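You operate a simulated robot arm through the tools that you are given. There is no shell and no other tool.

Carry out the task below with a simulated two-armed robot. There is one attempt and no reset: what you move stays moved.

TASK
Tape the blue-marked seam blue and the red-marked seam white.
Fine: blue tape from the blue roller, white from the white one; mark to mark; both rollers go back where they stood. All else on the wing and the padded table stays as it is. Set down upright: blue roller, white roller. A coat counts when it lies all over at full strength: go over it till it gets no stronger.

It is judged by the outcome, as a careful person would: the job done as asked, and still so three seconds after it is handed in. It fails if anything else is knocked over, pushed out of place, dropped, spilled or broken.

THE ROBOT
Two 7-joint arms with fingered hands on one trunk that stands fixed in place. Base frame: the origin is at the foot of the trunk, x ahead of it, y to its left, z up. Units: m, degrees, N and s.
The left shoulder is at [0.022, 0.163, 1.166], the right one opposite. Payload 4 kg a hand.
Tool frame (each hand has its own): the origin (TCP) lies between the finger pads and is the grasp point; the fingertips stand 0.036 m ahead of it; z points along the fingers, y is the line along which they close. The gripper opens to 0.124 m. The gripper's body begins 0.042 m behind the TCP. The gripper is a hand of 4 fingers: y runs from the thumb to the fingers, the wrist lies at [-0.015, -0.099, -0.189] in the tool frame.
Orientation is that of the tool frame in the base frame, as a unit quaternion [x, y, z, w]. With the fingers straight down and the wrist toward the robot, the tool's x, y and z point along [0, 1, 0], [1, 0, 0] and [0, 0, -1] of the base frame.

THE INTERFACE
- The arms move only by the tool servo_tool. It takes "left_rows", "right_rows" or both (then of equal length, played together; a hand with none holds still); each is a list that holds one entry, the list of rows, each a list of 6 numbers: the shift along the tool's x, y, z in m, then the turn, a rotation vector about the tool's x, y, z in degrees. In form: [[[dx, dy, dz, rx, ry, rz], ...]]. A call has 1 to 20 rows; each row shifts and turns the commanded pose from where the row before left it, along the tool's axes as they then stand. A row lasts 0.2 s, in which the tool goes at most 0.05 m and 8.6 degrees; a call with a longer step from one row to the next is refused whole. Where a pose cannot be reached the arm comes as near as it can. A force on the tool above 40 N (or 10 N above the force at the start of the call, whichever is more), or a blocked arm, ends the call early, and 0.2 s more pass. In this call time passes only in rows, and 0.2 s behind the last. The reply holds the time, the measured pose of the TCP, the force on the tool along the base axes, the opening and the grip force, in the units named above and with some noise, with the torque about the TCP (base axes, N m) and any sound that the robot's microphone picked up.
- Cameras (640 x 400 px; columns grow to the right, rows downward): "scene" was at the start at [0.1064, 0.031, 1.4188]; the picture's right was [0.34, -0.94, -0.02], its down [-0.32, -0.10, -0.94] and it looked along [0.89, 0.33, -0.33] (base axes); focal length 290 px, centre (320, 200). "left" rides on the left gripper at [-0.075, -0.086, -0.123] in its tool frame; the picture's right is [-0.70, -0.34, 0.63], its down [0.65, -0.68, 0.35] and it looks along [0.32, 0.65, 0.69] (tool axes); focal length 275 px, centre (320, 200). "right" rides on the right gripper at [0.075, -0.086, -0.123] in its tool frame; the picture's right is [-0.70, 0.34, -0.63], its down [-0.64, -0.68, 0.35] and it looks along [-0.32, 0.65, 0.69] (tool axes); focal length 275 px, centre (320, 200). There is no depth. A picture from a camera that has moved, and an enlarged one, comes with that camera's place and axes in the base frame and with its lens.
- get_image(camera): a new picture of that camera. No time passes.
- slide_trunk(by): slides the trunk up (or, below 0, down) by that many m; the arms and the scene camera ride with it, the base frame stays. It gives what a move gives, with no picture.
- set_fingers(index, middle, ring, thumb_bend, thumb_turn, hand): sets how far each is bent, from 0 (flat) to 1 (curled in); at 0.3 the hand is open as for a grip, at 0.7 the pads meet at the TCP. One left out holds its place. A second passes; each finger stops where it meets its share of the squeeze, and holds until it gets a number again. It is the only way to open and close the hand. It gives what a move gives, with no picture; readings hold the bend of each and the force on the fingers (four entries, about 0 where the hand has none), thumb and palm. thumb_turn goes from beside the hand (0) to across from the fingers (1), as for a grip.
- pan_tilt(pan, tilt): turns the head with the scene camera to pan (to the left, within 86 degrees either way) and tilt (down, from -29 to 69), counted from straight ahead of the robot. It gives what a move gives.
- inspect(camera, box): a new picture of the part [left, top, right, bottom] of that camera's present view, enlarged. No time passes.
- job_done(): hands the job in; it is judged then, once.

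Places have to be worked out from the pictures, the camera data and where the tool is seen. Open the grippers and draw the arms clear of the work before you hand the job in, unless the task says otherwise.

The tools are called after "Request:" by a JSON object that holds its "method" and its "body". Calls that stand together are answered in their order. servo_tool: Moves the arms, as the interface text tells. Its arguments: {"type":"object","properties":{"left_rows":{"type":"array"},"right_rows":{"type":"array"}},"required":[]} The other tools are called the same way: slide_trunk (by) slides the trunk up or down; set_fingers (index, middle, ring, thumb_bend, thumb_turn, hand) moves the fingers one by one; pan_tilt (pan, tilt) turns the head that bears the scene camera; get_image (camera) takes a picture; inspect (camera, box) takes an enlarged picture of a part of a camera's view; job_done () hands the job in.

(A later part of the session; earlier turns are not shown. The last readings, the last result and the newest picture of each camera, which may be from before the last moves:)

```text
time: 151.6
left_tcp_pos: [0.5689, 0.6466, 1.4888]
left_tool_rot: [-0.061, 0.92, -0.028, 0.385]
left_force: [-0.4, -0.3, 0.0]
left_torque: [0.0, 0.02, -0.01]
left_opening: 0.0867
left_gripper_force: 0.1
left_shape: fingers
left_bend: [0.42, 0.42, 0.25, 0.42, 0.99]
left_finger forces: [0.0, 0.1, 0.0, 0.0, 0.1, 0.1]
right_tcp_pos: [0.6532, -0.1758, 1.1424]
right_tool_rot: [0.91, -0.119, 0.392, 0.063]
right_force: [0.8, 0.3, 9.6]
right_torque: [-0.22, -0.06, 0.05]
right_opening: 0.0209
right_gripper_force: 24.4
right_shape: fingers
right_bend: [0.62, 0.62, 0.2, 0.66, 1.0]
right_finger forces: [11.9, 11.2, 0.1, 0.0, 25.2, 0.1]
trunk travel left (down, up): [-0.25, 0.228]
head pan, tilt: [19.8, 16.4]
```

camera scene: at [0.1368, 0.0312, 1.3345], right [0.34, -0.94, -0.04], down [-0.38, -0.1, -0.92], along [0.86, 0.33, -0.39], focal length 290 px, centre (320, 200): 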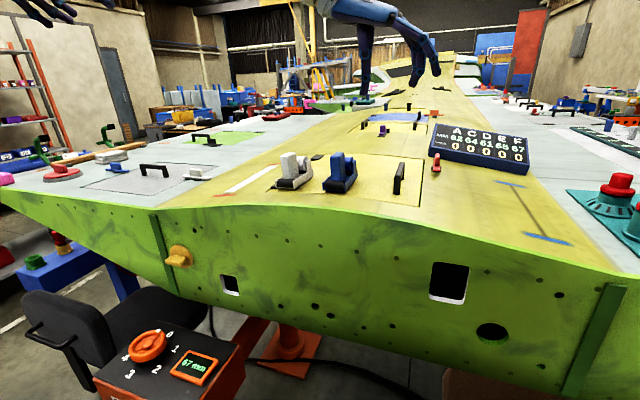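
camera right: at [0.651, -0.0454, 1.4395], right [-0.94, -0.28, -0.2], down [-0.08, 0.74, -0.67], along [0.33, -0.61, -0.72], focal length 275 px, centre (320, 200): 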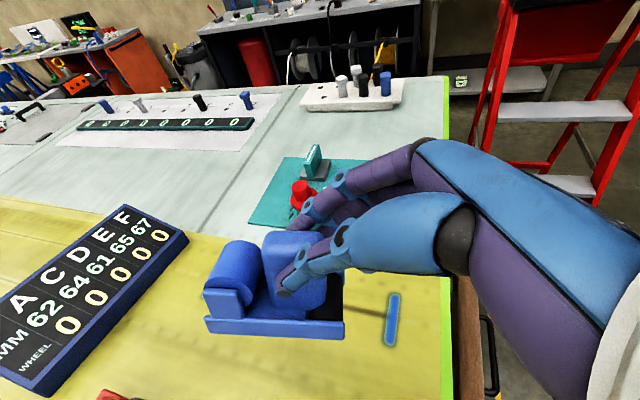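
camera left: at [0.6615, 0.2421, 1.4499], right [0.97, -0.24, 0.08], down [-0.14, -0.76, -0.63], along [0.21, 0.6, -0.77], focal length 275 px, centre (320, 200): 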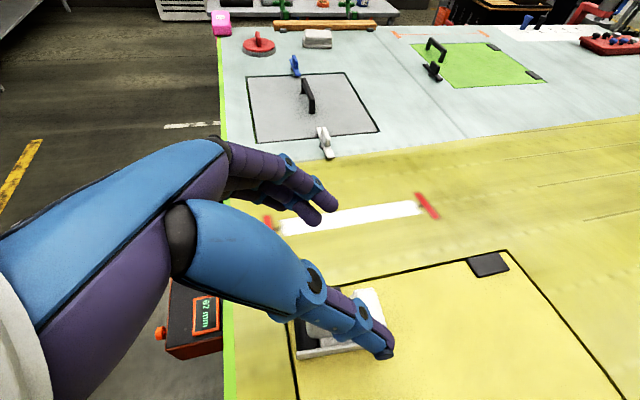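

Contact at ~11 N. I ease off half a millimetre and roll forward 6 cm.

Request:
{"method": "servo_tool", "body": {"right_rows": [[[0.007, -0.0027, 0.0066, 0, 0, 0], [0.00664, -0.00266, 0.00698, 0, 0, 0], [0.00664, -0.00266, 0.00698, 0, 0, 0], [0.00664, -0.00266, 0.00698, 0, 0, 0], [0.00664, -0.00266, 0.00698, 0, 0, 0], [0.00664, -0.00266, 0.00698, 0, 0, 0]]]}}

Request:
{"method": "inspect", "body": {"camera": "right", "box": [170, 220, 410, 380]}}

Request:
{"method": "inspect", "body": {"camera": "scene", "box": [490, 170, 600, 250]}}

```text
time: 153.0
left_tcp_pos: [0.5685, 0.6462, 1.4892]
left_tool_rot: [-0.062, 0.921, -0.028, 0.385]
left_force: [-0.4, 0.2, -0.4]
left_torque: [0.02, 0.03, 0.03]
left_opening: 0.0866
left_gripper_force: 0.0
left_shape: fingers
left_bend: [0.42, 0.42, 0.25, 0.42, 0.99]
left_finger forces: [0.1, 0.1, 0.0, 0.0, 0.0, 0.0]
right_tcp_pos: [0.7133, -0.1745, 1.142]
right_tool_rot: [0.91, -0.119, 0.392, 0.063]
right_force: [-1.9, -1.8, 4.7]
right_torque: [-0.23, 0.04, -0.12]
right_opening: 0.0209
right_gripper_force: 25.1
right_shape: fingers
right_bend: [0.62, 0.62, 0.2, 0.66, 1.0]
right_finger forces: [12.4, 12.4, 0.1, 0.0, 24.2, 0.1]
trunk travel left (down, up): [-0.25, 0.228]
head pan, tilt: [19.8, 16.4]
```

```text
2.50 times, centred on (290, 300) of right
camera zoom: at [0.6996, -0.079, 1.2781], right [-0.99, -0.08, -0.06], down [-0.01, 0.69, -0.72], along [0.1, -0.72, -0.69], focal length 688 px, centre (395, -50)
```

zoom: 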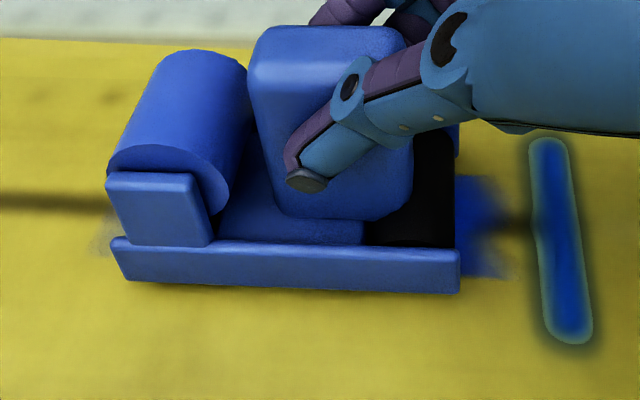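

```text
5.00 times, centred on (545, 210) of scene
camera zoom: at [0.1366, 0.031, 1.3345], right [0.34, -0.94, -0.04], down [-0.38, -0.1, -0.92], along [0.86, 0.32, -0.39], focal length 1448 px, centre (-805, 150)
```

zoom: 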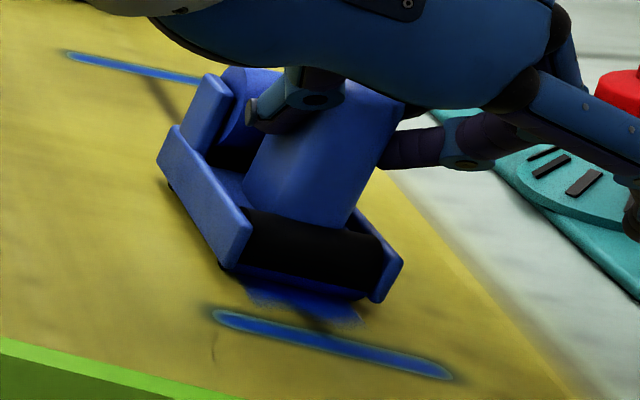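

A blue coat appears, centred on the seam. I continue forward.

Request:
{"method": "servo_tool", "body": {"right_rows": [[[0.0064, -0.00266, 0.0072, 0, 0, 0], [0.00664, -0.00266, 0.00698, 0, 0, 0], [0.00664, -0.00266, 0.00698, 0, 0, 0], [0.00664, -0.00266, 0.00698, 0, 0, 0], [0.00664, -0.00266, 0.00698, 0, 0, 0], [0.00664, -0.00266, 0.00698, 0, 0, 0], [0.00664, -0.00266, 0.00698, 0, 0, 0]]]}}

Request:
{"method": "inspect", "body": {"camera": "right", "box": [170, 220, 450, 380]}}

Request:
{"method": "inspect", "body": {"camera": "scene", "box": [470, 150, 600, 250]}}

```text
time: 154.6
left_tcp_pos: [0.568, 0.645, 1.4898]
left_tool_rot: [-0.061, 0.921, -0.027, 0.384]
left_force: [-0.5, 0.4, 0.2]
left_torque: [0.01, 0.03, -0.04]
left_opening: 0.0867
left_gripper_force: 0.0
left_shape: fingers
left_bend: [0.42, 0.42, 0.25, 0.42, 0.99]
left_finger forces: [0.1, 0.0, 0.1, 0.0, 0.1, 0.0]
right_tcp_pos: [0.782, -0.1745, 1.1415]
right_tool_rot: [0.91, -0.119, 0.391, 0.063]
right_force: [-4.3, -2.6, 12.4]
right_torque: [-0.43, -0.02, -0.18]
right_opening: 0.0208
right_gripper_force: 26.1
right_shape: fingers
right_bend: [0.62, 0.62, 0.2, 0.67, 1.0]
right_finger forces: [13.0, 12.5, 0.0, 0.0, 25.4, 0.1]
trunk travel left (down, up): [-0.25, 0.228]
head pan, tilt: [19.8, 16.4]
```

```text
2.29 times, centred on (310, 300) of right
camera zoom: at [0.7687, -0.0781, 1.2775], right [-0.99, -0.08, -0.07], down [-0.01, 0.69, -0.72], along [0.1, -0.72, -0.69], focal length 629 px, centre (343, -29)
```

zoom: 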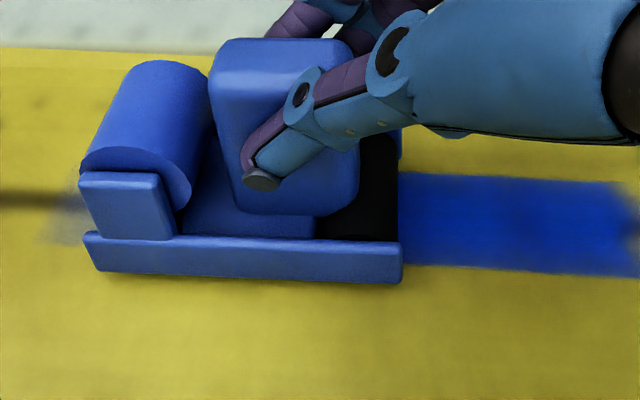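

```text
4.00 times, centred on (535, 200) of scene
camera zoom: at [0.1357, 0.0311, 1.3347], right [0.34, -0.94, -0.04], down [-0.38, -0.1, -0.92], along [0.86, 0.32, -0.39], focal length 1158 px, centre (-540, 200)
```

zoom: 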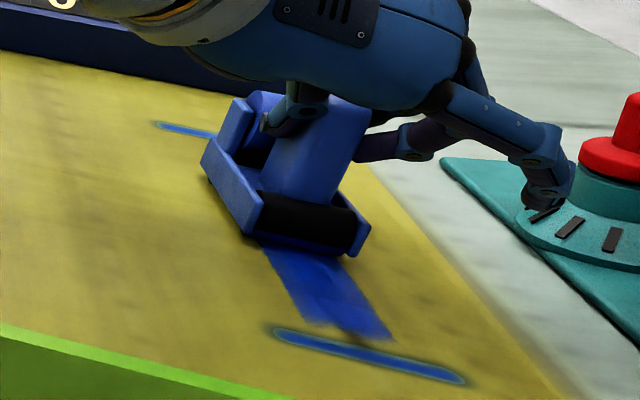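

Going well; force ~14 N so I ease 0.5 mm. The open ring finger stays about 5 cm clear of the teal plate. I roll on to the far end.

Request:
{"method": "servo_tool", "body": {"right_rows": [[[0.007, -0.0027, 0.0066, 0, 0, 0], [0.00664, -0.00266, 0.00698, 0, 0, 0], [0.00664, -0.00266, 0.00698, 0, 0, 0], [0.00664, -0.00266, 0.00698, 0, 0, 0], [0.00664, -0.00266, 0.00698, 0, 0, 0], [0.0033, -0.0013, 0.0035, 0, 0, 0]]]}}

Request:
{"method": "inspect", "body": {"camera": "right", "box": [130, 220, 450, 400]}}

Request:
{"method": "inspect", "body": {"camera": "scene", "box": [470, 140, 600, 250]}}

```text
time: 156.0
left_tcp_pos: [0.5671, 0.6459, 1.4883]
left_tool_rot: [-0.061, 0.92, -0.027, 0.385]
left_force: [0.3, -0.8, 0.0]
left_torque: [-0.01, -0.02, -0.02]
left_opening: 0.0868
left_gripper_force: 0.0
left_shape: fingers
left_bend: [0.42, 0.42, 0.25, 0.42, 0.99]
left_finger forces: [0.0, 0.0, 0.0, 0.0, 0.0, 0.1]
right_tcp_pos: [0.8376, -0.1746, 1.143]
right_tool_rot: [0.911, -0.119, 0.391, 0.062]
right_force: [-4.3, -1.3, 9.4]
right_torque: [-0.36, 0.02, -0.12]
right_opening: 0.021
right_gripper_force: 25.2
right_shape: fingers
right_bend: [0.62, 0.62, 0.2, 0.67, 1.0]
right_finger forces: [12.7, 12.3, 0.0, 0.1, 25.4, 0.1]
trunk travel left (down, up): [-0.25, 0.228]
head pan, tilt: [19.8, 16.4]
```

```text
2.00 times, centred on (290, 310) of right
camera zoom: at [0.824, -0.0779, 1.2778], right [-0.99, -0.08, -0.07], down [-0.01, 0.69, -0.72], along [0.1, -0.72, -0.69], focal length 551 px, centre (380, -20)
```

zoom: 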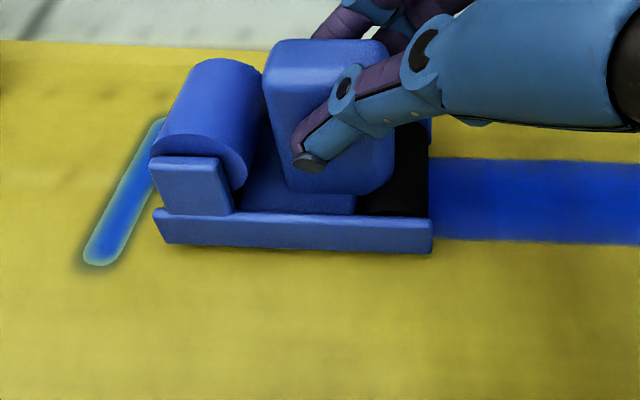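

```text
3.64 times, centred on (535, 195) of scene
camera zoom: at [0.1362, 0.031, 1.3346], right [0.34, -0.94, -0.04], down [-0.38, -0.1, -0.92], along [0.86, 0.32, -0.39], focal length 1053 px, centre (-462, 218)
```

zoom: 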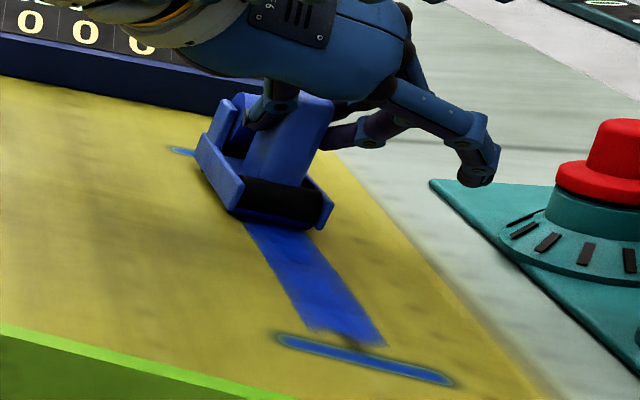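

At the far end now. I roll back over it.

Request:
{"method": "servo_tool", "body": {"right_rows": [[[0.0015, -0.0006, 0.0016, 0, 0, 0], [-0.00651, 0.00261, -0.00684, 0, 0, 0], [-0.00651, 0.00261, -0.00684, 0, 0, 0], [-0.00651, 0.00261, -0.00684, 0, 0, 0], [-0.00651, 0.00261, -0.00684, 0, 0, 0], [-0.00651, 0.00261, -0.00684, 0, 0, 0], [-0.00651, 0.00261, -0.00684, 0, 0, 0], [-0.00651, 0.00261, -0.00684, 0, 0, 0], [-0.00651, 0.00261, -0.00684, 0, 0, 0], [-0.00651, 0.00261, -0.00684, 0, 0, 0], [-0.00651, 0.00261, -0.00684, 0, 0, 0]]]}}

Request:
{"method": "inspect", "body": {"camera": "right", "box": [130, 220, 450, 400]}}

Request:
{"method": "inspect", "body": {"camera": "scene", "box": [470, 140, 600, 250]}}

```text
time: 158.4
left_tcp_pos: [0.5681, 0.6462, 1.4882]
left_tool_rot: [-0.062, 0.921, -0.028, 0.385]
left_force: [0.7, 0.4, -0.1]
left_torque: [-0.03, 0.03, 0.0]
left_opening: 0.0866
left_gripper_force: 0.1
left_shape: fingers
left_bend: [0.42, 0.42, 0.25, 0.42, 0.99]
left_finger forces: [0.0, 0.1, 0.0, 0.0, 0.1, 0.0]
right_tcp_pos: [0.7426, -0.1746, 1.1413]
right_tool_rot: [0.91, -0.119, 0.392, 0.062]
right_force: [4.0, -2.8, 12.5]
right_torque: [-0.4, -0.22, 0.05]
right_opening: 0.0209
right_gripper_force: 24.3
right_shape: fingers
right_bend: [0.62, 0.62, 0.2, 0.67, 1.0]
right_finger forces: [12.3, 12.6, 0.0, 0.0, 24.3, 0.1]
trunk travel left (down, up): [-0.25, 0.228]
head pan, tilt: [19.8, 16.4]
```

```text
2.00 times, centred on (290, 310) of right
camera zoom: at [0.7291, -0.0781, 1.2773], right [-0.99, -0.08, -0.07], down [-0.01, 0.69, -0.72], along [0.1, -0.72, -0.69], focal length 551 px, centre (380, -20)
```

zoom: 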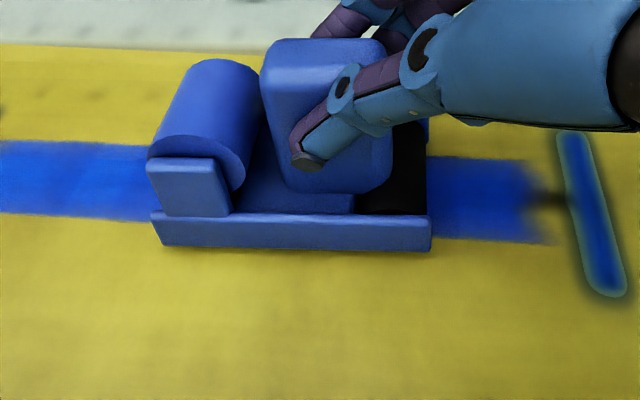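

```text
3.64 times, centred on (535, 195) of scene
camera zoom: at [0.1365, 0.031, 1.3346], right [0.34, -0.94, -0.04], down [-0.38, -0.1, -0.92], along [0.86, 0.33, -0.39], focal length 1053 px, centre (-462, 218)
```

zoom: 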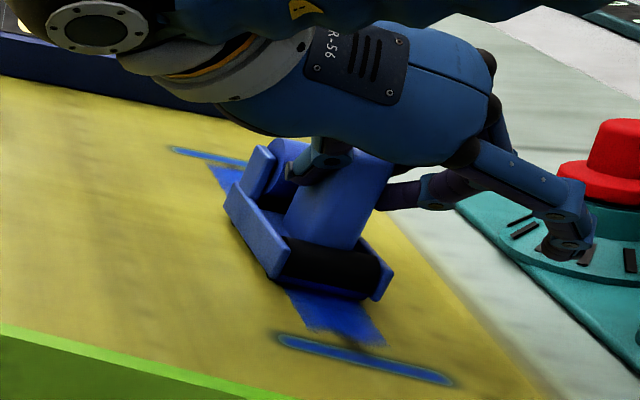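

Both halves look uniform. I continue back to the start.

Request:
{"method": "servo_tool", "body": {"right_rows": [[[-0.0062, 0.00261, -0.0071, 0, 0, 0], [-0.00651, 0.00261, -0.00684, 0, 0, 0], [-0.00651, 0.00261, -0.00684, 0, 0, 0], [-0.00651, 0.00261, -0.00684, 0, 0, 0], [-0.00651, 0.00261, -0.00684, 0, 0, 0], [-0.00651, 0.00261, -0.00684, 0, 0, 0], [-0.00651, 0.00261, -0.00684, 0, 0, 0], [-0.00651, 0.00261, -0.00684, 0, 0, 0], [-0.00651, 0.00261, -0.00684, 0, 0, 0], [0, 0, 0, 0, 0, 0]]]}}

Request:
{"method": "inspect", "body": {"camera": "right", "box": [50, 220, 450, 400]}}

Request:
{"method": "inspect", "body": {"camera": "scene", "box": [470, 140, 600, 250]}}

```text
time: 160.6
left_tcp_pos: [0.5678, 0.6449, 1.4889]
left_tool_rot: [-0.062, 0.921, -0.028, 0.385]
left_force: [-0.8, 0.8, 0.0]
left_torque: [-0.01, 0.01, -0.01]
left_opening: 0.0865
left_gripper_force: 0.0
left_shape: fingers
left_bend: [0.42, 0.42, 0.25, 0.42, 0.99]
left_finger forces: [0.0, 0.1, 0.0, 0.0, 0.0, 0.0]
right_tcp_pos: [0.6555, -0.1742, 1.1425]
right_tool_rot: [0.91, -0.12, 0.391, 0.063]
right_force: [2.5, -1.6, 9.2]
right_torque: [-0.33, -0.16, 0.08]
right_opening: 0.0207
right_gripper_force: 24.5
right_shape: fingers
right_bend: [0.62, 0.62, 0.2, 0.67, 1.0]
right_finger forces: [12.1, 12.6, 0.0, 0.0, 24.3, 0.0]
trunk travel left (down, up): [-0.25, 0.228]
head pan, tilt: [19.8, 16.4]
```

```text
1.60 times, centred on (250, 310) of right
camera zoom: at [0.6417, -0.0781, 1.2775], right [-0.99, -0.08, -0.06], down [-0.01, 0.69, -0.72], along [0.1, -0.72, -0.69], focal length 440 px, centre (432, 24)
```

zoom: 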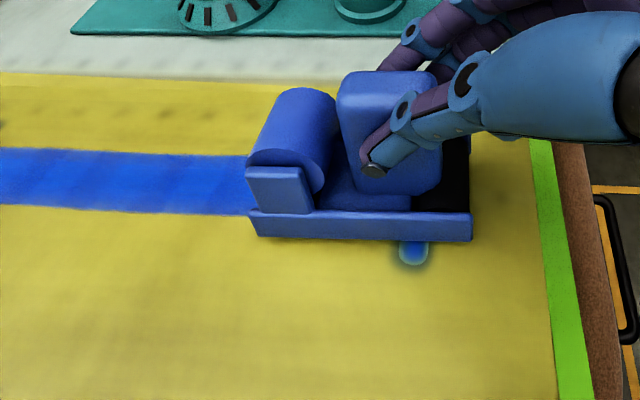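

```text
3.64 times, centred on (535, 195) of scene
camera zoom: at [0.1368, 0.0311, 1.3345], right [0.34, -0.94, -0.04], down [-0.38, -0.1, -0.92], along [0.86, 0.33, -0.39], focal length 1053 px, centre (-462, 218)
```

zoom: 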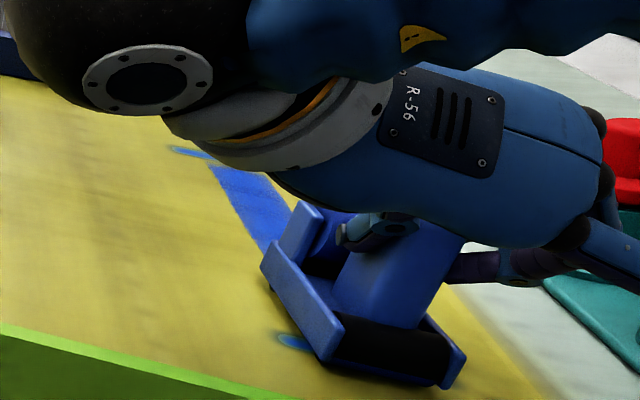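

Two passes done. I save a close-up of the coat for comparison, then go over it forward and back once more.

Request:
{"method": "inspect", "body": {"camera": "right", "box": [50, 290, 210, 370]}}

Request:
{"method": "servo_tool", "body": {"right_rows": [[[0.00651, -0.00261, 0.00684, 0, 0, 0], [0.00651, -0.00261, 0.00684, 0, 0, 0], [0.00651, -0.00261, 0.00684, 0, 0, 0], [0.00651, -0.00261, 0.00684, 0, 0, 0], [0.00651, -0.00261, 0.00684, 0, 0, 0], [0.00651, -0.00261, 0.00684, 0, 0, 0], [0.00651, -0.00261, 0.00684, 0, 0, 0], [0.00651, -0.00261, 0.00684, 0, 0, 0], [0.00651, -0.00261, 0.00684, 0, 0, 0], [0.00651, -0.00261, 0.00684, 0, 0, 0], [0.00651, -0.00261, 0.00684, 0, 0, 0], [0.00651, -0.00261, 0.00684, 0, 0, 0], [0.00651, -0.00261, 0.00684, 0, 0, 0], [0.00651, -0.00261, 0.00684, 0, 0, 0], [0.00651, -0.00261, 0.00684, 0, 0, 0], [0.00651, -0.00261, 0.00684, 0, 0, 0], [0.00651, -0.00261, 0.00684, 0, 0, 0], [0.00651, -0.00261, 0.00684, 0, 0, 0], [0.0055, -0.0022, 0.0058, 0, 0, 0]]]}}

Request:
{"method": "inspect", "body": {"camera": "scene", "box": [470, 140, 600, 250]}}

```text
4.00 times, centred on (130, 330) of right
camera zoom: at [0.6417, -0.0781, 1.2775], right [-0.99, -0.08, -0.06], down [-0.01, 0.69, -0.72], along [0.1, -0.72, -0.69], focal length 1101 px, centre (1080, -320)
```

zoom: 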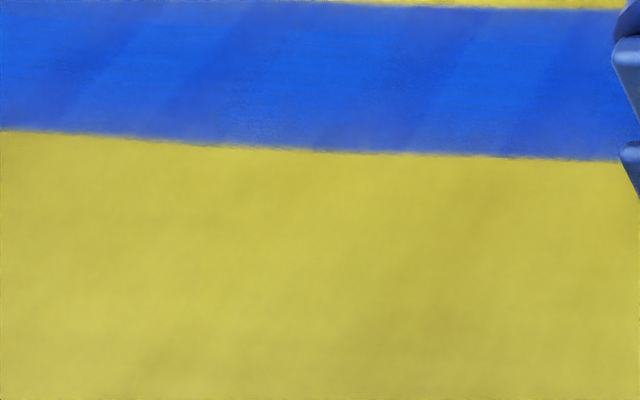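

```text
time: 164.6
left_tcp_pos: [0.5686, 0.6468, 1.4887]
left_tool_rot: [-0.062, 0.92, -0.027, 0.385]
left_force: [-0.5, 0.0, -0.2]
left_torque: [-0.03, -0.02, 0.02]
left_opening: 0.0867
left_gripper_force: 0.1
left_shape: fingers
left_bend: [0.42, 0.42, 0.25, 0.42, 0.99]
left_finger forces: [0.0, 0.0, 0.0, 0.1, 0.0, 0.0]
right_tcp_pos: [0.838, -0.1756, 1.1426]
right_tool_rot: [0.91, -0.119, 0.392, 0.063]
right_force: [-3.3, -1.6, 7.1]
right_torque: [-0.33, -0.01, -0.14]
right_opening: 0.021
right_gripper_force: 24.7
right_shape: fingers
right_bend: [0.62, 0.62, 0.2, 0.67, 1.0]
right_finger forces: [12.6, 12.3, 0.0, 0.1, 24.7, 0.0]
trunk travel left (down, up): [-0.25, 0.228]
head pan, tilt: [19.8, 16.4]
```

```text
3.64 times, centred on (535, 195) of scene
camera zoom: at [0.1364, 0.0311, 1.3346], right [0.34, -0.94, -0.04], down [-0.38, -0.1, -0.92], along [0.86, 0.32, -0.39], focal length 1053 px, centre (-462, 218)
```

zoom: 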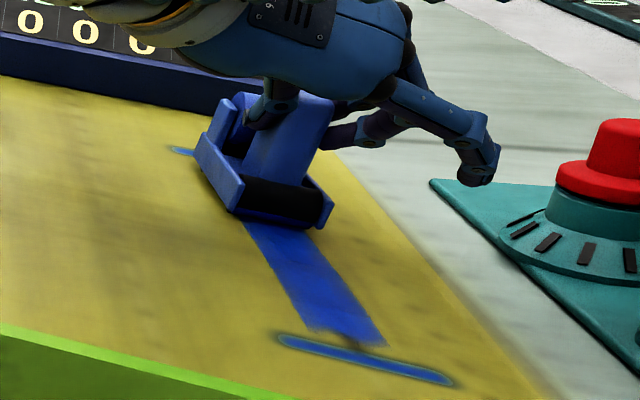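

Force steady; I roll back to the start for the fourth pass.

Request:
{"method": "servo_tool", "body": {"right_rows": [[[-0.0066, 0.0025, -0.0068, 0, 0, 0], [-0.00651, 0.00258, -0.00684, 0, 0, 0], [-0.00651, 0.00258, -0.00684, 0, 0, 0], [-0.00651, 0.00258, -0.00684, 0, 0, 0], [-0.00651, 0.00258, -0.00684, 0, 0, 0], [-0.00651, 0.00258, -0.00684, 0, 0, 0], [-0.00651, 0.00258, -0.00684, 0, 0, 0], [-0.00651, 0.00258, -0.00684, 0, 0, 0], [-0.00651, 0.00258, -0.00684, 0, 0, 0], [-0.00651, 0.00258, -0.00684, 0, 0, 0], [-0.00651, 0.00258, -0.00684, 0, 0, 0], [-0.00651, 0.00258, -0.00684, 0, 0, 0], [-0.00651, 0.00258, -0.00684, 0, 0, 0], [-0.00651, 0.00258, -0.00684, 0, 0, 0], [-0.00651, 0.00258, -0.00684, 0, 0, 0], [-0.00651, 0.00258, -0.00684, 0, 0, 0], [-0.00651, 0.00258, -0.00684, 0, 0, 0], [-0.00651, 0.00258, -0.00684, 0, 0, 0], [-0.0055, 0.0022, -0.0058, 0, 0, 0]]]}}

Request:
{"method": "inspect", "body": {"camera": "right", "box": [50, 290, 210, 370]}}

Request:
{"method": "inspect", "body": {"camera": "right", "box": [50, 220, 450, 400]}}

```text
time: 168.6
left_tcp_pos: [0.5688, 0.6462, 1.4891]
left_tool_rot: [-0.061, 0.92, -0.027, 0.385]
left_force: [0.0, -0.2, -0.6]
left_torque: [-0.03, 0.02, -0.01]
left_opening: 0.0865
left_gripper_force: 0.0
left_shape: fingers
left_bend: [0.42, 0.42, 0.25, 0.42, 0.99]
left_finger forces: [0.0, 0.0, 0.1, 0.0, 0.0, 0.1]
right_tcp_pos: [0.6539, -0.1763, 1.1407]
right_tool_rot: [0.91, -0.119, 0.392, 0.063]
right_force: [4.1, -2.1, 12.6]
right_torque: [-0.38, -0.2, 0.05]
right_opening: 0.0209
right_gripper_force: 24.6
right_shape: fingers
right_bend: [0.62, 0.62, 0.2, 0.67, 1.0]
right_finger forces: [11.9, 12.5, 0.0, 0.1, 24.4, 0.1]
trunk travel left (down, up): [-0.25, 0.228]
head pan, tilt: [19.8, 16.4]
```

```text
4.00 times, centred on (130, 330) of right
camera zoom: at [0.6408, -0.0784, 1.2772], right [-0.99, -0.08, -0.07], down [-0.01, 0.69, -0.72], along [0.1, -0.72, -0.69], focal length 1101 px, centre (1080, -320)
```

zoom: 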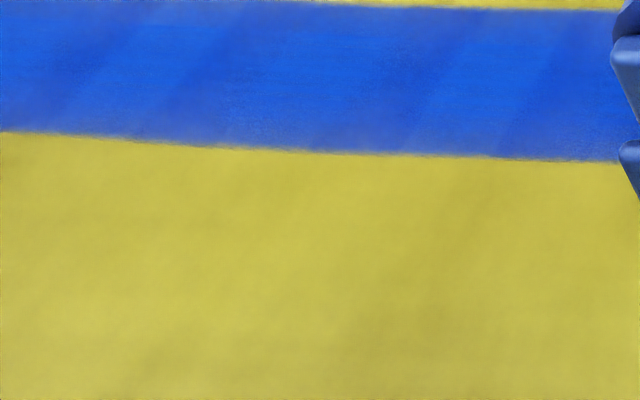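

```text
1.60 times, centred on (250, 310) of right
camera zoom: at [0.6408, -0.0784, 1.2772], right [-0.99, -0.08, -0.07], down [-0.01, 0.69, -0.72], along [0.1, -0.72, -0.69], focal length 440 px, centre (432, 24)
```

zoom: 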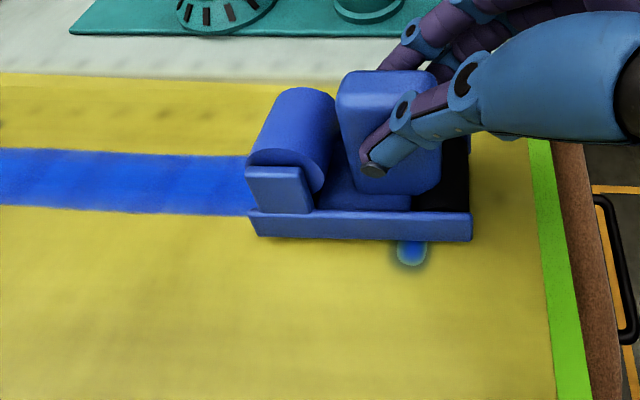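

The close-up is unchanged from two passes ago, so the blue coat is at full strength. I lift off and inspect the whole strip and its ends.

Request:
{"method": "servo_tool", "body": {"right_rows": [[[0.0146, 0.0004, -0.0137, 0, 0, 0], [0.0146, 0.0004, -0.0137, 0, 0, 0], [0.0146, 0.0004, -0.0137, 0, 0, 0], [0.0146, 0.0004, -0.0137, 0, 0, 0], [0.0146, 0.0004, -0.0137, 0, 0, 0], [0, 0, 0, 0, 0, 0]]]}}

Request:
{"method": "inspect", "body": {"camera": "right", "box": [100, 230, 420, 400]}}

Request:
{"method": "inspect", "body": {"camera": "scene", "box": [470, 160, 600, 260]}}

```text
time: 170.0
left_tcp_pos: [0.5702, 0.645, 1.4886]
left_tool_rot: [-0.061, 0.921, -0.028, 0.384]
left_force: [0.3, -0.1, 0.1]
left_torque: [-0.02, 0.03, -0.01]
left_opening: 0.0866
left_gripper_force: 0.0
left_shape: fingers
left_bend: [0.42, 0.42, 0.25, 0.42, 0.99]
left_finger forces: [0.1, 0.0, 0.0, 0.1, 0.1, 0.0]
right_tcp_pos: [0.6563, -0.1758, 1.2413]
right_tool_rot: [0.91, -0.119, 0.391, 0.061]
right_force: [0.0, -0.2, -2.4]
right_torque: [0.0, 0.12, 0.0]
right_opening: 0.0208
right_gripper_force: 23.4
right_shape: fingers
right_bend: [0.62, 0.62, 0.2, 0.67, 1.0]
right_finger forces: [12.9, 11.0, 0.0, 0.0, 23.3, 0.0]
trunk travel left (down, up): [-0.25, 0.228]
head pan, tilt: [19.8, 16.4]
```

```text
2.00 times, centred on (260, 315) of right
camera zoom: at [0.6426, -0.0789, 1.3771], right [-0.99, -0.08, -0.06], down [-0.01, 0.69, -0.72], along [0.1, -0.72, -0.69], focal length 551 px, centre (440, -30)
```

zoom: 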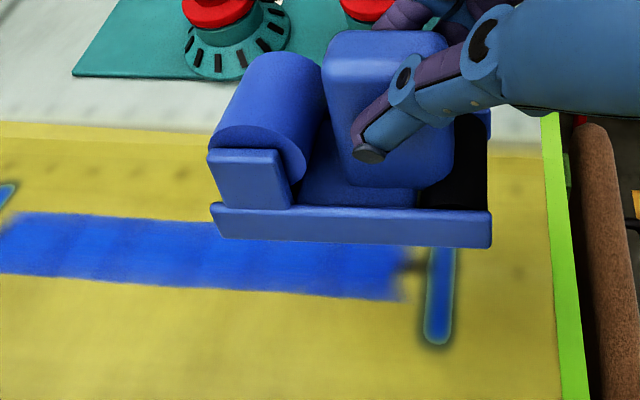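

```text
4.00 times, centred on (535, 210) of scene
camera zoom: at [0.1376, 0.0309, 1.3343], right [0.34, -0.94, -0.04], down [-0.38, -0.1, -0.92], along [0.86, 0.33, -0.39], focal length 1158 px, centre (-540, 160)
```

zoom: 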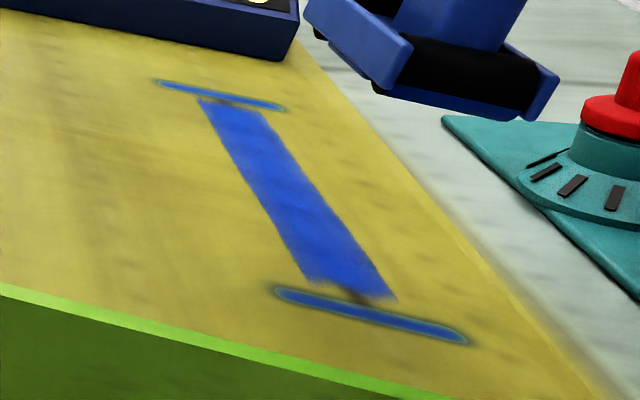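

Both seams are covered with the right colours. I zoom on the two ends of the blue strip to check that they match the ends of the white one.

Request:
{"method": "inspect", "body": {"camera": "scene", "box": [530, 215, 580, 250]}}

Request:
{"method": "inspect", "body": {"camera": "scene", "box": [500, 175, 550, 205]}}

Request:
{"method": "inspect", "body": {"camera": "right", "box": [270, 340, 350, 400]}}

```text
11.43 times, centred on (555, 232) of scene
camera zoom: at [0.1376, 0.0309, 1.3343], right [0.34, -0.94, -0.04], down [-0.38, -0.1, -0.92], along [0.86, 0.33, -0.39], focal length 3310 px, centre (-2366, -171)
```

zoom: 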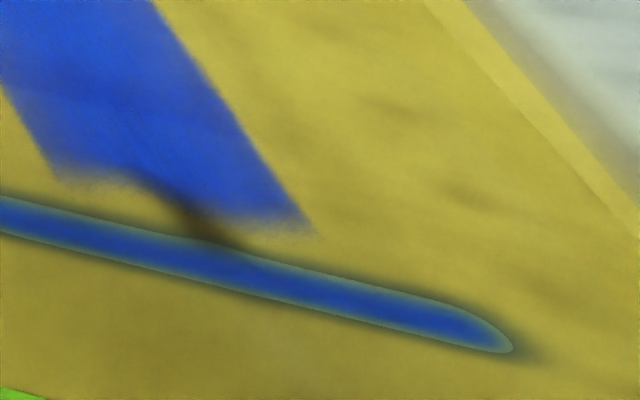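

```text
12.80 times, centred on (525, 190) of scene
camera zoom: at [0.1376, 0.0309, 1.3343], right [0.34, -0.94, -0.04], down [-0.38, -0.1, -0.92], along [0.86, 0.33, -0.39], focal length 3707 px, centre (-2304, 328)
```

zoom: 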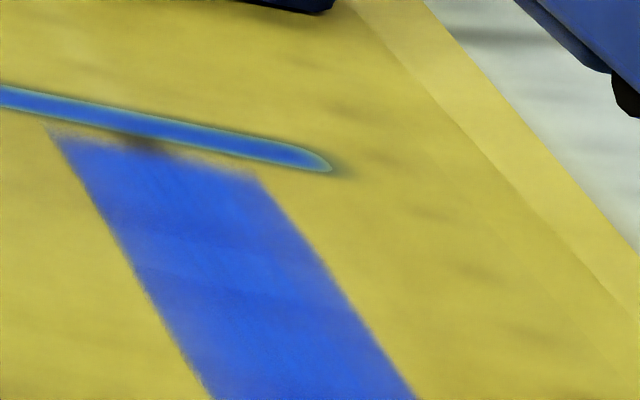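

```text
6.67 times, centred on (310, 370) of right
camera zoom: at [0.6426, -0.0789, 1.3771], right [-0.99, -0.08, -0.06], down [-0.01, 0.69, -0.72], along [0.1, -0.72, -0.69], focal length 1835 px, centre (387, -933)
```

zoom: 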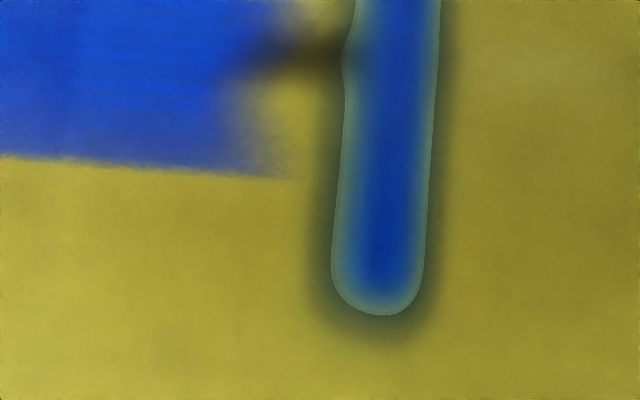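

The ends match those of the white strip (about 8 mm inside the marks, clipped by the seam itself). Blue seam done. Now I carry the blue roller back toward its place, high over the panel handle, turning it level for the panel.

Request:
{"method": "servo_tool", "body": {"right_rows": [[[0.0036, -0.0249, -0.0079, 0, 0, 0], [0.0036, -0.0249, -0.0079, 0, 0, 0], [0.0036, -0.0249, -0.0079, 0, 0, 0], [0.0036, -0.0249, -0.0079, 0, 0, 0], [0.0036, -0.0249, -0.0079, 0, 0, 0], [0.0036, -0.0249, -0.0079, 0, 0, 0], [0.0036, -0.0249, -0.0079, 0, 0, 0], [0.0036, -0.0249, -0.0079, 0, 0, 0], [0, 0, 0, -3.94, 1.27, -2.69], [0, 0, 0, -3.94, 1.27, -2.69], [0, 0, 0, -3.94, 1.27, -2.69], [0, 0, 0, 0, 0, 0]]]}}

Request:
{"method": "get_image", "body": {"camera": "right"}}

Request:
{"method": "get_image", "body": {"camera": "scene"}}

```text
time: 172.6
left_tcp_pos: [0.5683, 0.6447, 1.4891]
left_tool_rot: [-0.061, 0.921, -0.029, 0.384]
left_force: [0.7, -1.2, -0.2]
left_torque: [0.0, -0.01, 0.03]
left_opening: 0.0868
left_gripper_force: 0.0
left_shape: fingers
left_bend: [0.42, 0.42, 0.25, 0.42, 0.99]
left_finger forces: [0.0, 0.0, 0.0, 0.1, 0.0, 0.1]
right_tcp_pos: [0.6844, 0.0254, 1.302]
right_tool_rot: [0.892, -0.093, 0.401, 0.187]
right_force: [-0.1, -0.6, -1.9]
right_torque: [0.06, 0.07, 0.02]
right_opening: 0.0212
right_gripper_force: 23.6
right_shape: fingers
right_bend: [0.62, 0.62, 0.2, 0.66, 1.0]
right_finger forces: [12.7, 10.9, 0.0, 0.1, 23.5, 0.0]
trunk travel left (down, up): [-0.25, 0.228]
head pan, tilt: [19.8, 16.4]
```

```text
taken
camera right: at [0.6764, 0.1533, 1.4095], right [-1.0, -0.04, -0.05], down [0.02, 0.49, -0.87], along [0.06, -0.87, -0.49], focal length 275 px, centre (320, 200)
```

right: 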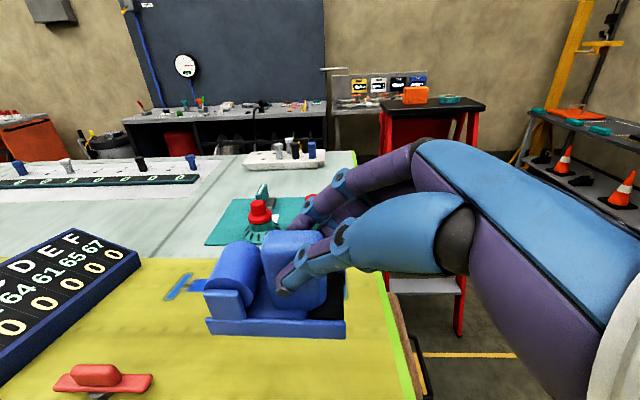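

```text
taken
camera scene: at [0.1375, 0.0304, 1.3344], right [0.34, -0.94, -0.04], down [-0.38, -0.1, -0.92], along [0.86, 0.33, -0.39], focal length 290 px, centre (320, 200)
```

scene: 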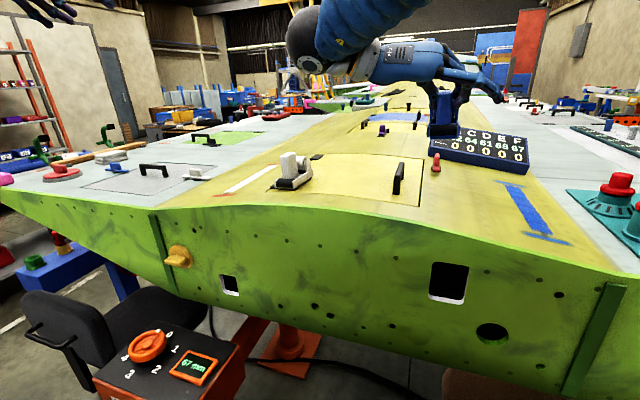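

Reached with the roller level. I move further toward its home in two careful stages.

Request:
{"method": "servo_tool", "body": {"right_rows": [[[-0.0005, -0.0274, -0.0122, 0, 0, 0], [-0.0005, -0.0274, -0.0122, 0, 0, 0], [-0.0005, -0.0274, -0.0122, 0, 0, 0], [-0.0005, -0.0274, -0.0122, 0, 0, 0], [0, 0, 0, 0, 0, 0]]]}}

Request:
{"method": "get_image", "body": {"camera": "scene"}}

```text
time: 173.8
left_tcp_pos: [0.5683, 0.6443, 1.4888]
left_tool_rot: [-0.061, 0.921, -0.027, 0.384]
left_force: [-0.7, 0.1, 0.1]
left_torque: [0.03, 0.01, 0.04]
left_opening: 0.0867
left_gripper_force: 0.1
left_shape: fingers
left_bend: [0.42, 0.42, 0.25, 0.42, 0.99]
left_finger forces: [0.0, 0.1, 0.0, 0.0, 0.0, 0.0]
right_tcp_pos: [0.6836, 0.143, 1.3023]
right_tool_rot: [0.892, -0.093, 0.401, 0.186]
right_force: [-0.7, -1.1, -2.2]
right_torque: [0.08, 0.1, 0.04]
right_opening: 0.0213
right_gripper_force: 23.6
right_shape: fingers
right_bend: [0.62, 0.62, 0.2, 0.67, 1.0]
right_finger forces: [12.6, 11.0, 0.0, 0.0, 23.6, 0.0]
trunk travel left (down, up): [-0.25, 0.228]
head pan, tilt: [19.8, 16.4]
```

```text
taken
camera scene: at [0.1373, 0.03, 1.3345], right [0.34, -0.94, -0.04], down [-0.38, -0.09, -0.92], along [0.86, 0.33, -0.39], focal length 290 px, centre (320, 200)
```

scene: 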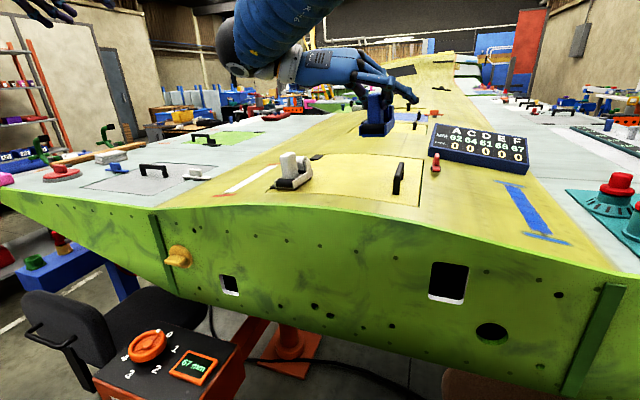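

Fine so far. Next stage: over its home at TCP ≈ (0.684, 0.225, 1.27).

Request:
{"method": "servo_tool", "body": {"right_rows": [[[-0.0079, -0.0276, -0.0051, 0, 0, 0], [-0.0079, -0.0276, -0.0051, 0, 0, 0], [-0.0079, -0.0276, -0.0051, 0, 0, 0], [0, 0, 0, 0, 0, 0]]]}}

Request:
{"method": "inspect", "body": {"camera": "scene", "box": [220, 50, 420, 210]}}

Request:
{"method": "inspect", "body": {"camera": "right", "box": [150, 200, 450, 400]}}

```text
time: 175.0
left_tcp_pos: [0.5685, 0.6459, 1.489]
left_tool_rot: [-0.061, 0.921, -0.027, 0.383]
left_force: [0.6, 1.3, 0.0]
left_torque: [-0.02, 0.01, -0.01]
left_opening: 0.0866
left_gripper_force: 0.0
left_shape: fingers
left_bend: [0.42, 0.42, 0.25, 0.42, 0.99]
left_finger forces: [0.0, 0.1, 0.1, 0.0, 0.0, 0.0]
right_tcp_pos: [0.7045, 0.1421, 1.3347]
right_tool_rot: [0.893, -0.146, 0.4, 0.146]
right_force: [-0.9, -0.1, -1.5]
right_torque: [0.04, 0.07, 0.04]
right_opening: 0.021
right_gripper_force: 23.6
right_shape: fingers
right_bend: [0.62, 0.62, 0.2, 0.67, 1.0]
right_finger forces: [12.7, 11.0, 0.0, 0.1, 23.6, 0.0]
right hand out of reach, approached as far as the arm can: row 3
trunk travel left (down, up): [-0.25, 0.228]
head pan, tilt: [19.8, 16.4]
stopped in row 4 (right hand): the arm was blocked; the commanded pose is now the measured one
```

```text
2.50 times, centred on (320, 130) of scene
camera zoom: at [0.1373, 0.0309, 1.3345], right [0.34, -0.94, -0.04], down [-0.38, -0.1, -0.92], along [0.86, 0.33, -0.39], focal length 724 px, centre (320, 375)
```

zoom: 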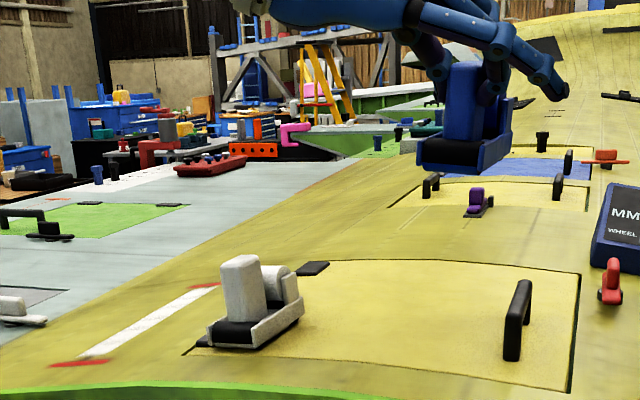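

```text
2.00 times, centred on (300, 300) of right
camera zoom: at [0.702, 0.2578, 1.4554], right [-1.0, 0.03, -0.07], down [0.08, 0.59, -0.81], along [0.02, -0.81, -0.59], focal length 551 px, centre (360, 0)
```

zoom: 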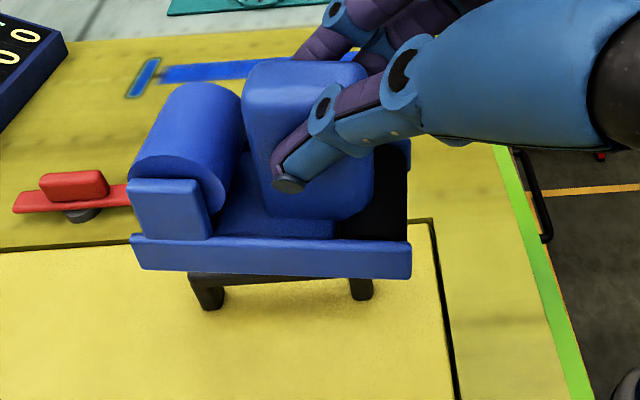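

The last bit across is out of reach with this outward-turned hand (it stopped safely, roller still held). I turn the hand back to the plain attitude that did reach the blue place, and set it down there with the yaw to be corrected afterwards by a light touch.

Request:
{"method": "servo_tool", "body": {"right_rows": [[[0, 0, 0, 4.45, -0.73, -2.3], [0, 0, 0, 4.45, -0.73, -2.3], [0, 0, 0, 4.45, -0.73, -2.3], [0, 0, 0, 4.45, -0.73, -2.3], [-0.0207, -0.02, 0.0108, 0, 0, 0], [-0.0207, -0.02, 0.0108, 0, 0, 0], [-0.0207, -0.02, 0.0108, 0, 0, 0], [0, 0, 0, 0, 0, 0]]]}}

Request:
{"method": "inspect", "body": {"camera": "right", "box": [190, 200, 410, 380]}}

Request:
{"method": "inspect", "body": {"camera": "scene", "box": [270, 80, 390, 190]}}

```text
time: 176.8
left_tcp_pos: [0.569, 0.6448, 1.4892]
left_tool_rot: [-0.062, 0.921, -0.028, 0.385]
left_force: [0.4, -0.3, 0.9]
left_torque: [0.05, -0.01, -0.02]
left_opening: 0.087
left_gripper_force: 0.1
left_shape: fingers
left_bend: [0.42, 0.42, 0.25, 0.42, 0.99]
left_finger forces: [0.0, 0.0, 0.0, 0.0, 0.1, 0.0]
right_tcp_pos: [0.6853, 0.2028, 1.262]
right_tool_rot: [0.923, -0.012, 0.382, 0.037]
right_force: [0.2, -0.3, -0.7]
right_torque: [0.0, 0.09, 0.0]
right_opening: 0.0209
right_gripper_force: 23.6
right_shape: fingers
right_bend: [0.62, 0.62, 0.2, 0.67, 1.0]
right_finger forces: [12.7, 11.0, 0.0, 0.0, 23.4, 0.0]
trunk travel left (down, up): [-0.25, 0.228]
head pan, tilt: [19.8, 16.4]
```

```text
2.22 times, centred on (300, 290) of right
camera zoom: at [0.655, 0.2999, 1.3953], right [-0.96, -0.29, -0.03], down [-0.18, 0.65, -0.74], along [0.23, -0.7, -0.67], focal length 612 px, centre (364, 0)
```

zoom: 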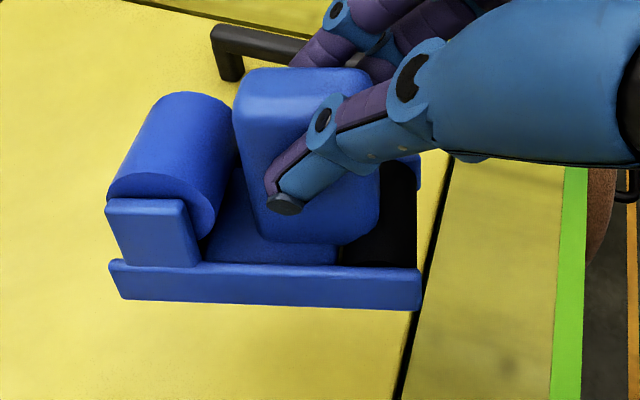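

```text
3.64 times, centred on (330, 135) of scene
camera zoom: at [0.1369, 0.0308, 1.3345], right [0.34, -0.94, -0.04], down [-0.38, -0.1, -0.92], along [0.86, 0.33, -0.39], focal length 1053 px, centre (284, 436)
```

zoom: 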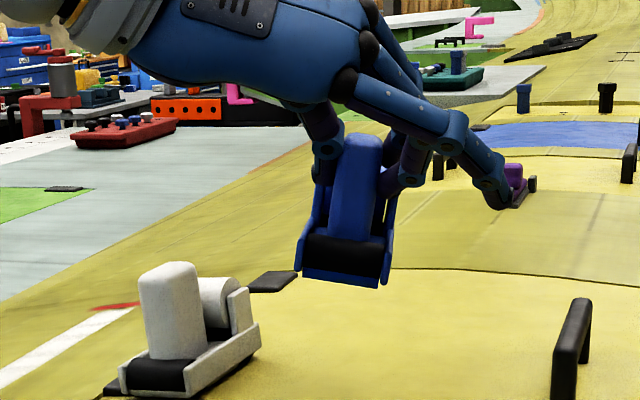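

Above its place now: roller yaw ≈ +15°, leaning ≈10° to −y. I try to take out some of the lean with 5° of hand roll.

Request:
{"method": "servo_tool", "body": {"right_rows": [[[0, 0, 0, -1.77, 0.13, -1.76], [0, 0, 0, -1.77, 0.13, -1.76], [0, 0, 0, 0, 0, 0]]]}}

```text
time: 177.6
left_tcp_pos: [0.569, 0.6459, 1.4879]
left_tool_rot: [-0.061, 0.921, -0.027, 0.384]
left_force: [0.7, 0.1, 0.5]
left_torque: [0.02, -0.01, 0.02]
left_opening: 0.0868
left_gripper_force: 0.0
left_shape: fingers
left_bend: [0.42, 0.42, 0.25, 0.42, 0.99]
left_finger forces: [0.0, 0.1, 0.1, 0.0, 0.0, 0.1]
right_tcp_pos: [0.6852, 0.2042, 1.2611]
right_tool_rot: [0.921, 0.005, 0.382, 0.076]
right_force: [-0.5, -0.4, -2.1]
right_torque: [-0.01, 0.11, -0.01]
right_opening: 0.0212
right_gripper_force: 23.4
right_shape: fingers
right_bend: [0.62, 0.62, 0.2, 0.67, 1.0]
right_finger forces: [12.6, 11.0, 0.0, 0.0, 23.5, 0.0]
trunk travel left (down, up): [-0.25, 0.228]
head pan, tilt: [19.8, 16.4]
```

That worked. Four more degrees.

Request:
{"method": "servo_tool", "body": {"right_rows": [[[0, 0, 0, -1.42, 0.1, -1.4], [0, 0, 0, -1.42, 0.1, -1.4], [0, 0, 0, 0, 0, 0]]]}}

Request:
{"method": "inspect", "body": {"camera": "right", "box": [190, 200, 410, 380]}}

Request:
{"method": "inspect", "body": {"camera": "scene", "box": [290, 90, 390, 180]}}

```text
time: 178.4
left_tcp_pos: [0.5695, 0.6453, 1.4882]
left_tool_rot: [-0.061, 0.921, -0.027, 0.384]
left_force: [-0.5, -0.2, 0.0]
left_torque: [-0.01, -0.02, 0.01]
left_opening: 0.0866
left_gripper_force: 0.0
left_shape: fingers
left_bend: [0.42, 0.42, 0.25, 0.42, 0.99]
left_finger forces: [0.1, 0.0, 0.0, 0.1, 0.1, 0.0]
right_tcp_pos: [0.6856, 0.2034, 1.2609]
right_tool_rot: [0.918, 0.019, 0.382, 0.108]
right_force: [0.0, 0.6, -1.4]
right_torque: [-0.01, 0.11, -0.01]
right_opening: 0.0211
right_gripper_force: 23.3
right_shape: fingers
right_bend: [0.62, 0.62, 0.2, 0.66, 1.0]
right_finger forces: [12.7, 10.9, 0.1, 0.0, 23.5, 0.1]
trunk travel left (down, up): [-0.25, 0.228]
head pan, tilt: [19.8, 16.4]
```

```text
2.22 times, centred on (300, 290) of right
camera zoom: at [0.6558, 0.3197, 1.3779], right [-0.96, -0.29, 0.02], down [-0.18, 0.53, -0.83], along [0.23, -0.8, -0.56], focal length 612 px, centre (364, 0)
```

zoom: 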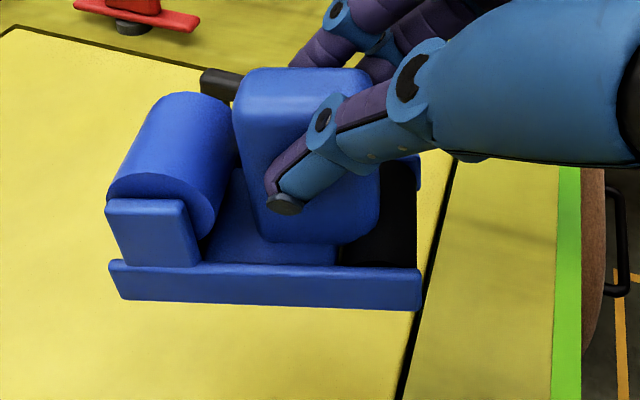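

```text
4.44 times, centred on (340, 135) of scene
camera zoom: at [0.1375, 0.031, 1.3344], right [0.34, -0.94, -0.04], down [-0.38, -0.1, -0.92], along [0.86, 0.32, -0.39], focal length 1287 px, centre (231, 489)
```

zoom: 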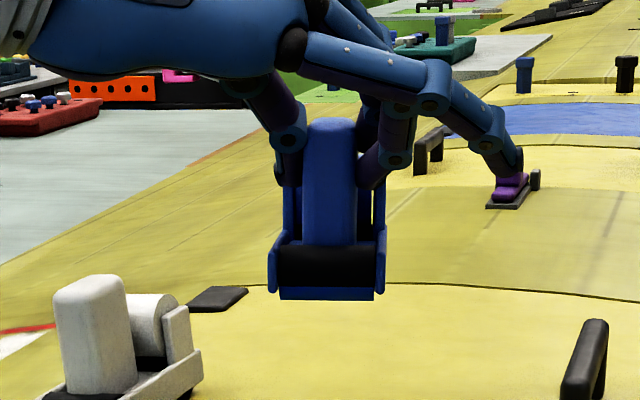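

The roller is level now. I try to take out some yaw too, 3° first.

Request:
{"method": "servo_tool", "body": {"right_rows": [[[0, 0, 0, -1.05, -0.32, 1.03], [0, 0, 0, -1.05, -0.32, 1.03], [0, 0, 0, 0, 0, 0]]]}}

```text
time: 179.2
left_tcp_pos: [0.5683, 0.6456, 1.4893]
left_tool_rot: [-0.061, 0.921, -0.027, 0.384]
left_force: [-0.6, -0.2, 0.7]
left_torque: [0.01, 0.0, 0.01]
left_opening: 0.0866
left_gripper_force: 0.0
left_shape: fingers
left_bend: [0.42, 0.42, 0.25, 0.42, 0.99]
left_finger forces: [0.0, 0.0, 0.0, 0.0, 0.0, 0.0]
right_tcp_pos: [0.685, 0.2038, 1.2606]
right_tool_rot: [0.918, -0.006, 0.379, 0.119]
right_force: [-0.8, -0.7, -2.3]
right_torque: [0.01, 0.12, 0.01]
right_opening: 0.0211
right_gripper_force: 23.2
right_shape: fingers
right_bend: [0.62, 0.62, 0.2, 0.66, 1.0]
right_finger forces: [12.6, 10.9, 0.0, 0.0, 23.5, 0.1]
trunk travel left (down, up): [-0.25, 0.228]
head pan, tilt: [19.8, 16.4]
```

Fine; another 4°.

Request:
{"method": "servo_tool", "body": {"right_rows": [[[0, 0, 0, -1.4, -0.43, 1.37], [0, 0, 0, -1.4, -0.43, 1.37], [0, 0, 0, 0, 0, 0]]]}}

```text
time: 180.0
left_tcp_pos: [0.5689, 0.6458, 1.4886]
left_tool_rot: [-0.062, 0.921, -0.027, 0.384]
left_force: [-0.2, 0.2, 0.4]
left_torque: [-0.05, 0.03, -0.01]
left_opening: 0.0869
left_gripper_force: 0.1
left_shape: fingers
left_bend: [0.42, 0.42, 0.25, 0.42, 0.99]
left_finger forces: [0.0, 0.1, 0.1, 0.1, 0.1, 0.1]
right_tcp_pos: [0.6882, 0.1991, 1.2629]
right_tool_rot: [0.917, -0.041, 0.374, 0.13]
right_force: [0.2, -0.5, -1.8]
right_torque: [-0.01, 0.07, -0.01]
right_opening: 0.0211
right_gripper_force: 23.5
right_shape: fingers
right_bend: [0.62, 0.62, 0.2, 0.66, 1.0]
right_finger forces: [12.7, 10.9, 0.1, 0.1, 23.4, 0.1]
trunk travel left (down, up): [-0.25, 0.228]
head pan, tilt: [19.8, 16.4]
```

Slightly at the limit now (it drifted a few mm), so I stop there and look at the roller's pose relative to its place.

Request:
{"method": "inspect", "body": {"camera": "right", "box": [190, 200, 410, 380]}}

Request:
{"method": "inspect", "body": {"camera": "scene", "box": [270, 90, 390, 200]}}

```text
2.22 times, centred on (300, 290) of right
camera zoom: at [0.6734, 0.3175, 1.381], right [-0.99, -0.17, 0.02], down [-0.11, 0.55, -0.83], along [0.13, -0.82, -0.56], focal length 612 px, centre (364, 0)
```

zoom: 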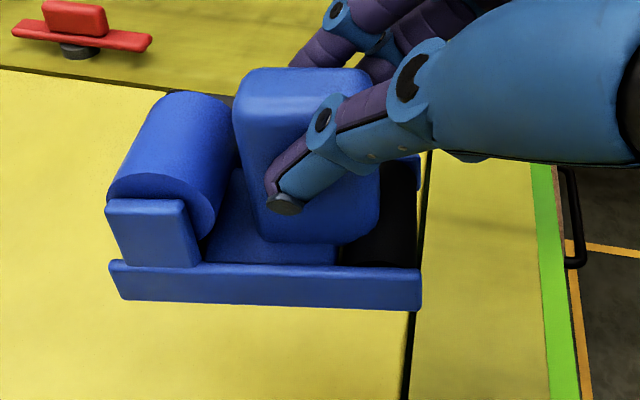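

```text
3.64 times, centred on (330, 145) of scene
camera zoom: at [0.1373, 0.0313, 1.3344], right [0.34, -0.94, -0.04], down [-0.38, -0.1, -0.92], along [0.86, 0.32, -0.39], focal length 1053 px, centre (284, 400)
```

zoom: 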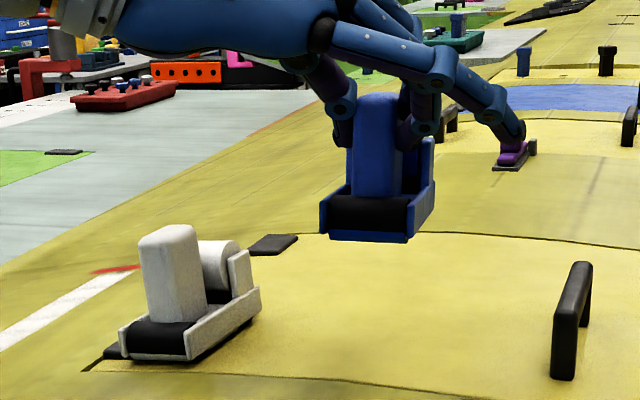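

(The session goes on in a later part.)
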